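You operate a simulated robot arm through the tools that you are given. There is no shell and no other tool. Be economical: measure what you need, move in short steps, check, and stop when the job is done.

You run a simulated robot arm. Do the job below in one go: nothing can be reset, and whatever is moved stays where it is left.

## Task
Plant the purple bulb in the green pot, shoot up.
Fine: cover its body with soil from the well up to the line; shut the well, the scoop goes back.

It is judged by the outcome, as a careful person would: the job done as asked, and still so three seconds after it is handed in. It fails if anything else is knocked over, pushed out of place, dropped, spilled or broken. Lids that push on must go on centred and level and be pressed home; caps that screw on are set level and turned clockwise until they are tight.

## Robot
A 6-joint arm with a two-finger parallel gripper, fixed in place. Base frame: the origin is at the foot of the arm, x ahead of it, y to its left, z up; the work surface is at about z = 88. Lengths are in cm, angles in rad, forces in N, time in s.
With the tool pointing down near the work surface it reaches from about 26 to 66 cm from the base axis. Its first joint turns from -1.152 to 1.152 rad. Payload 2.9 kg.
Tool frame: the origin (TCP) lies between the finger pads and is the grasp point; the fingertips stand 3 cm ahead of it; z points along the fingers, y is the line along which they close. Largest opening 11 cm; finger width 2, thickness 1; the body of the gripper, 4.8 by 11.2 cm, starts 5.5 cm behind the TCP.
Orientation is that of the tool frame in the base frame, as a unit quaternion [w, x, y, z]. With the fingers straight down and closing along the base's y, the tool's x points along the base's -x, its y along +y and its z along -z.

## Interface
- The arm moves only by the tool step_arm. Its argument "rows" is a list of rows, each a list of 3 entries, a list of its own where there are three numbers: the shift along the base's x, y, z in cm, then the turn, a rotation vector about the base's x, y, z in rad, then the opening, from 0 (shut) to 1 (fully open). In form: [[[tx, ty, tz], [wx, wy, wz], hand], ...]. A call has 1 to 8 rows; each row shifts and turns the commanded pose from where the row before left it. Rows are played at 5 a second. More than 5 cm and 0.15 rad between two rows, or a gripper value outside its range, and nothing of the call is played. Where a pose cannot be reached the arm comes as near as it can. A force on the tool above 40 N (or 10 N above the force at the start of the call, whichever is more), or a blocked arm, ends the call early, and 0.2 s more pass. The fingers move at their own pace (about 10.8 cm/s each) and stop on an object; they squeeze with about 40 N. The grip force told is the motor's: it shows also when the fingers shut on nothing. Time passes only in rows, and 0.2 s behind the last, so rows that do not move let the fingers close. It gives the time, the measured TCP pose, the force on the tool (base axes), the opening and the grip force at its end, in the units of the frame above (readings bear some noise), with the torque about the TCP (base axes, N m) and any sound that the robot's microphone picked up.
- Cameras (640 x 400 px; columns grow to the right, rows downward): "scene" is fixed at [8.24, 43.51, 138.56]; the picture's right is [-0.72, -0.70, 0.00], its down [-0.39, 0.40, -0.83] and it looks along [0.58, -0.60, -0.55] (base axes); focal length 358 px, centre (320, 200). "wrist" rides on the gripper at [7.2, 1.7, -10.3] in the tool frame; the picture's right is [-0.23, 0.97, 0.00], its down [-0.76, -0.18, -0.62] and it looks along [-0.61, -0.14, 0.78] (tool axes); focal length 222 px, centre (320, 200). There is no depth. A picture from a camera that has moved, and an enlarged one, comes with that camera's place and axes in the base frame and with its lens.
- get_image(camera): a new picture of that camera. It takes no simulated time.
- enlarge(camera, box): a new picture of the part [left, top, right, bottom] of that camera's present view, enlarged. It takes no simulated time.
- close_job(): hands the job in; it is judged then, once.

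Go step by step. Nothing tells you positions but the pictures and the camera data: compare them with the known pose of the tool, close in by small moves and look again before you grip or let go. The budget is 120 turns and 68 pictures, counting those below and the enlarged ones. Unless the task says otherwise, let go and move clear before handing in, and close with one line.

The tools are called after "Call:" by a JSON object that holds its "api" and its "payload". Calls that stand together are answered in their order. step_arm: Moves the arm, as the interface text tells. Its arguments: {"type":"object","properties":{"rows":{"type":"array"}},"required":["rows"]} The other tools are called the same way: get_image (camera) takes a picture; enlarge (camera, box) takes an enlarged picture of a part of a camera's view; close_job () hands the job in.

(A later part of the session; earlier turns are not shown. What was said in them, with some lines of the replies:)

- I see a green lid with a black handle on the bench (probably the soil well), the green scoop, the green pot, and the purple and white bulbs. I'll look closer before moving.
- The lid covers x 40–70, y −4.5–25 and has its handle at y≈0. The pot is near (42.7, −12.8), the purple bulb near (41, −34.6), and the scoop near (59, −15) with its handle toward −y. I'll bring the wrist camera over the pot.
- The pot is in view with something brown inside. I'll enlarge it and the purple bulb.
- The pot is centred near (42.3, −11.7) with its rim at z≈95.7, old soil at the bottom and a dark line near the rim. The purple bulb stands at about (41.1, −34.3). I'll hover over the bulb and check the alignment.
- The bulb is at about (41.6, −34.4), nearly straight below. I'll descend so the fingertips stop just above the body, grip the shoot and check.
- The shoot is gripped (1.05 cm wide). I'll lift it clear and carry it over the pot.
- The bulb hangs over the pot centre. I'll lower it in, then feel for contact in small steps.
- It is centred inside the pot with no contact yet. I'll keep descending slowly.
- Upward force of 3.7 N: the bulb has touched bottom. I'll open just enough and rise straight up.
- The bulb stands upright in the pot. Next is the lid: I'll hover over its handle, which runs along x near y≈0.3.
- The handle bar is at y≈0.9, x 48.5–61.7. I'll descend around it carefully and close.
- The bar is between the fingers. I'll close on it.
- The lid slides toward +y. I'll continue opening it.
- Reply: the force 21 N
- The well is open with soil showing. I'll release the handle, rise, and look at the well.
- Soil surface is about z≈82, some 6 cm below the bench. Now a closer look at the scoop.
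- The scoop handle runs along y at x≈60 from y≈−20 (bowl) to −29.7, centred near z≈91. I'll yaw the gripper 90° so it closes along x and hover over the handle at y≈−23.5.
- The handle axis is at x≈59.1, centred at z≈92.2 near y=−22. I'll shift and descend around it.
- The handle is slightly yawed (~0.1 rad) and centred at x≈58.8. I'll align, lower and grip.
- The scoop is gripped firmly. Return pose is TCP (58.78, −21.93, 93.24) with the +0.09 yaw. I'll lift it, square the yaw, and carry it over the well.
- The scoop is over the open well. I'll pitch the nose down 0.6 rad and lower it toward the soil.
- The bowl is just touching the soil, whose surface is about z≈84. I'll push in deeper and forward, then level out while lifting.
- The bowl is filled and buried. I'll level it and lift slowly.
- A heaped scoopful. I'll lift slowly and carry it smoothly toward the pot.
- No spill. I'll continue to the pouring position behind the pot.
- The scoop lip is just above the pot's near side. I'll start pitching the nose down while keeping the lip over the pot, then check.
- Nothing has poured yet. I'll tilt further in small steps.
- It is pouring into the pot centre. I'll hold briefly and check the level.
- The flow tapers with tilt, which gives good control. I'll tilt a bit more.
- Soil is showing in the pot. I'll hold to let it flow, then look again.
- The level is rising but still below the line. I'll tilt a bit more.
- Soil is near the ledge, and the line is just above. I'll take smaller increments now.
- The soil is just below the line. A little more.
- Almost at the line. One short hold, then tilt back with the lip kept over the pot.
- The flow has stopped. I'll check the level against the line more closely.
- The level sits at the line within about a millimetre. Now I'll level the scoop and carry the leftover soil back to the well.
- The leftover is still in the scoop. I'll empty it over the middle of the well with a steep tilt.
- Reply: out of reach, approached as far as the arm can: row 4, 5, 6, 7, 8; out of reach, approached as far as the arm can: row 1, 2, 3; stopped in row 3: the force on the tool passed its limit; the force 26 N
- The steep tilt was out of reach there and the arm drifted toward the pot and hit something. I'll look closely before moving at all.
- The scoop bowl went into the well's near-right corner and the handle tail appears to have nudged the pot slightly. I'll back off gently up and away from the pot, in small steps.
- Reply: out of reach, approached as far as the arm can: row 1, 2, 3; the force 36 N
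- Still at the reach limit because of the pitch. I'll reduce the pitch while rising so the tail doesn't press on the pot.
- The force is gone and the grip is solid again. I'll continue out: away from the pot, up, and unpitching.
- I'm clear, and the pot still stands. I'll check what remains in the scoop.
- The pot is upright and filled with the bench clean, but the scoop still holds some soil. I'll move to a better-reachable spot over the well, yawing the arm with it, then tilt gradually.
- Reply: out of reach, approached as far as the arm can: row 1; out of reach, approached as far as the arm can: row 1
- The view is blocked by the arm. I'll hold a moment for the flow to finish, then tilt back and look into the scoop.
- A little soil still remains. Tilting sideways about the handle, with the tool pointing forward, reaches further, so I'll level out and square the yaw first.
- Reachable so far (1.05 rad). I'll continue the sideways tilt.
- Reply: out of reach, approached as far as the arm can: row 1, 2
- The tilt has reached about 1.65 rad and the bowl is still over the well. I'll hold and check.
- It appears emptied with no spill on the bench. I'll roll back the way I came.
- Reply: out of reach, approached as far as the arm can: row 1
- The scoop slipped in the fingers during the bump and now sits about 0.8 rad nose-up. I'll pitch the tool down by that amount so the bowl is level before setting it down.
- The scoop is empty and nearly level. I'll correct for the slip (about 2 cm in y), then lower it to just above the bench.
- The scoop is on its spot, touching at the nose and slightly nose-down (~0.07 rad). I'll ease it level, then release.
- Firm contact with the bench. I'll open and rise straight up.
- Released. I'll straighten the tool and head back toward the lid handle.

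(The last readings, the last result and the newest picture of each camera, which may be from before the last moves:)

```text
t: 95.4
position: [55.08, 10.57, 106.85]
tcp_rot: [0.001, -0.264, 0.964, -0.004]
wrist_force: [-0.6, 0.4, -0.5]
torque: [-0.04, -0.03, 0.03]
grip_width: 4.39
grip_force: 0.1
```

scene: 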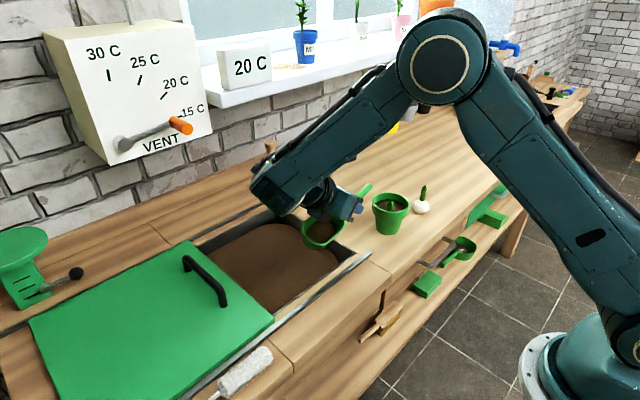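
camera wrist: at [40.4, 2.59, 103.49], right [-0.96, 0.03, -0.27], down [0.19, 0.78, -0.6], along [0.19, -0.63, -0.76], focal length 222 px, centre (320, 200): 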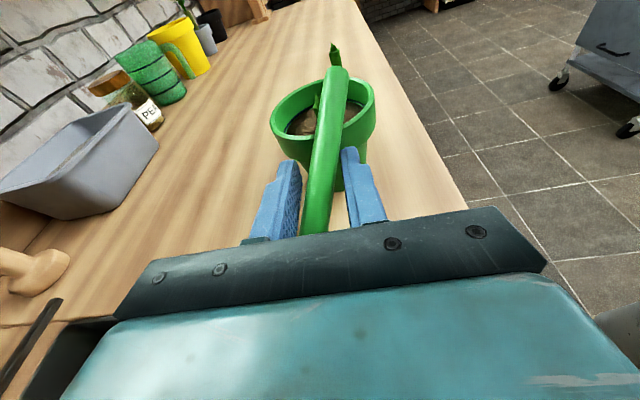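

Call:
{"api": "step_arm", "payload": {"rows": [[[-0.55, 3.7, 0], [0, 0, -0.1335], 0.4], [[-0.55, 3.7, 0], [0, 0, -0.1335], 0.4], [[-0.55, 3.7, 0], [0, 0, -0.1335], 0.4], [[-0.55, 3.7, 0], [0, 0, -0.1335], 0.4], [[0, 0, -3], [0, 0, 0], 0.4], [[0, 0, 0], [0, 0, 0], 0.4]]}}

Call:
{"api": "get_image", "payload": {"camera": "scene"}}

```text
t: 96.8
position: [52.72, 25.28, 103.59]
tcp_rot: [-0.002, 0.0, 1.0, -0.004]
wrist_force: [0.6, 0.1, 0.1]
torque: [0.0, 0.01, -0.06]
grip_width: 4.41
grip_force: 0.0
```

```text
1 pictures are left
```

scene: 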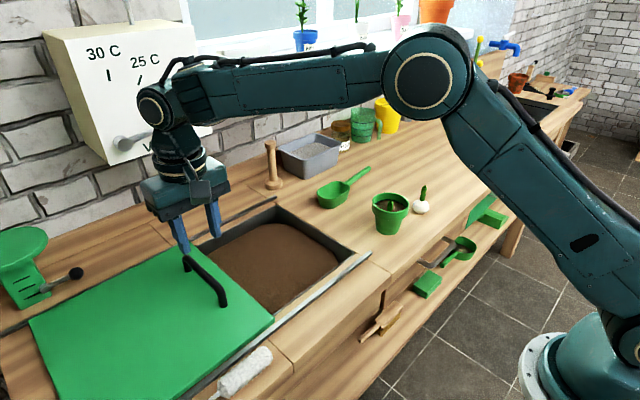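

The scoop is back on its spot and everything is upright. I'll grip the lid handle where I left it.

Call:
{"api": "step_arm", "payload": {"rows": [[[0.1, 0.1, -4], [0, 0, 0], 0.4], [[0, 0, -4], [0, 0, 0], 0.4], [[0, 0, -2], [0, 0, 0], 0.4], [[0, 0, 0], [0, 0, 0], 0], [[0, 0, 0], [0, 0, 0], 0], [[0, 0, 0], [0, 0, 0], 0]]}}

```text
t: 98.2
position: [52.9, 25.44, 93.58]
tcp_rot: [-0.001, 0.0, 1.0, -0.003]
wrist_force: [-0.9, -0.4, -4.3]
torque: [0.01, -0.53, -0.02]
grip_width: 1.34
grip_force: 45.1
```

Gripped (1.34 cm). I'll slide it closed to the starting position y≈1.0.

Call:
{"api": "step_arm", "payload": {"rows": [[[0, -1, 0], [0, 0, 0], 0], [[0, -2, 0], [0, 0, 0], 0], [[0, -2, 0], [0, 0, 0], 0], [[0, -2, 0], [0, 0, 0], 0], [[0, -2, 0], [0, 0, 0], 0], [[0, -2, 0], [0, 0, 0], 0], [[0, -1, 0], [0, 0, 0], 0], [[0, 0, 0], [0, 0, 0], 0]]}}

Call:
{"api": "step_arm", "payload": {"rows": [[[0, -1, 0], [0, 0, 0], 0], [[0, -2, 0], [0, 0, 0], 0], [[0, -2, 0], [0, 0, 0], 0], [[0, -2, 0], [0, 0, 0], 0], [[0, -2, 0], [0, 0, 0], 0], [[0, -1.5, 0], [0, 0, 0], 0], [[0, -1, 0], [0, 0, 0], 0], [[0, 0, 0], [0, 0, 0], 0]]}}

```text
t: 100.0
position: [52.97, 13.32, 93.68]
tcp_rot: [-0.001, 0.0, 1.0, -0.004]
wrist_force: [-6.4, -0.5, -5.9]
torque: [-0.03, -0.14, 0.03]
grip_width: 1.38
grip_force: 44.4
```

```text
t: 101.8
position: [52.96, 1.88, 93.64]
tcp_rot: [-0.001, -0.001, 1.0, -0.004]
wrist_force: [2.7, 0.9, -14.7]
torque: [-0.01, 0.84, -0.02]
grip_width: 1.37
grip_force: 45.0
```

Call:
{"api": "step_arm", "payload": {"rows": [[[0, -0.5, 0], [0, 0, 0], 0], [[0, -0.4, 0], [0, 0, 0], 0], [[0, 0, 0], [0, 0, 0], 0]]}}

Call:
{"api": "step_arm", "payload": {"rows": [[[0, -0.15, 0], [0, 0, 0], 0], [[0, 0, 0], [0, 0, 0], 0]]}}

```text
t: 102.6
position: [52.94, 0.94, 93.68]
tcp_rot: [0.0, 0.0, 1.0, -0.003]
wrist_force: [-7.2, 0.8, -11.4]
torque: [-0.01, -1.05, 0.03]
grip_width: 1.33
grip_force: 45.3
```

```text
t: 103.2
position: [52.87, 1.03, 93.67]
tcp_rot: [-0.001, -0.001, 1.0, -0.003]
wrist_force: [-6.7, 9.2, -9.8]
torque: [0.09, -0.44, -0.17]
grip_width: 1.34
grip_force: 45.0
```

It has met its end stop (+9 N in y), so the well is shut. I'll release and move clear.

Call:
{"api": "step_arm", "payload": {"rows": [[[0, 0.1, 0], [0, 0, 0], 0.35], [[0, 0, 0], [0, 0, 0], 0.35], [[0, 0, 3], [0, 0, 0], 0.35], [[0, 0, 4], [0, 0, 0], 0.35], [[0, 0, 4.5], [0, 0, 0], 0.35], [[-3, 2, 3], [0, 0, 0], 0.35], [[-3, 2, 2], [0, 0, 0], 0.35], [[0, 0, 0], [0, 0, 0], 0.35]]}}

Call:
{"api": "get_image", "payload": {"camera": "scene"}}

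```text
t: 105.0
position: [46.96, 5.1, 110.33]
tcp_rot: [-0.001, 0.0, 1.0, -0.003]
wrist_force: [-0.5, 0.0, 0.3]
torque: [-0.01, -0.01, 0.02]
grip_width: 3.87
grip_force: 0.0
```

```text
0 pictures are left
```

scene: 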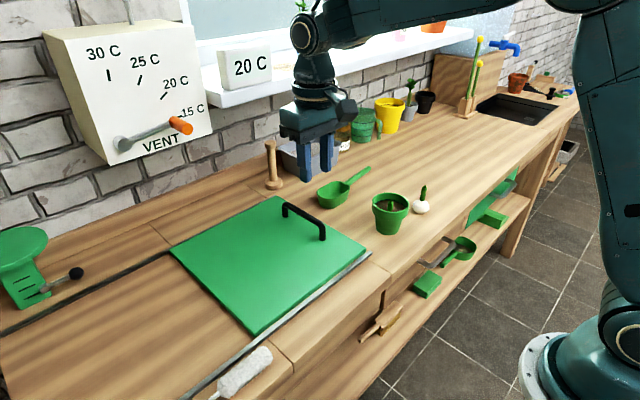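

The lid is shut as at the start, the scoop is back in place, and the pot is upright with the bulb planted. Handing in.

Call:
{"api": "close_job", "payload": {}}

```text
The job is handed in.
```

The purple bulb is planted shoot up in the green pot and covered with soil to within about 1 mm of the line. The well is shut and the empty scoop is back in its place, but I bumped the pot about 1.2 cm off its starting spot while emptying the scoop; it stayed upright, and I saw nothing spilled.
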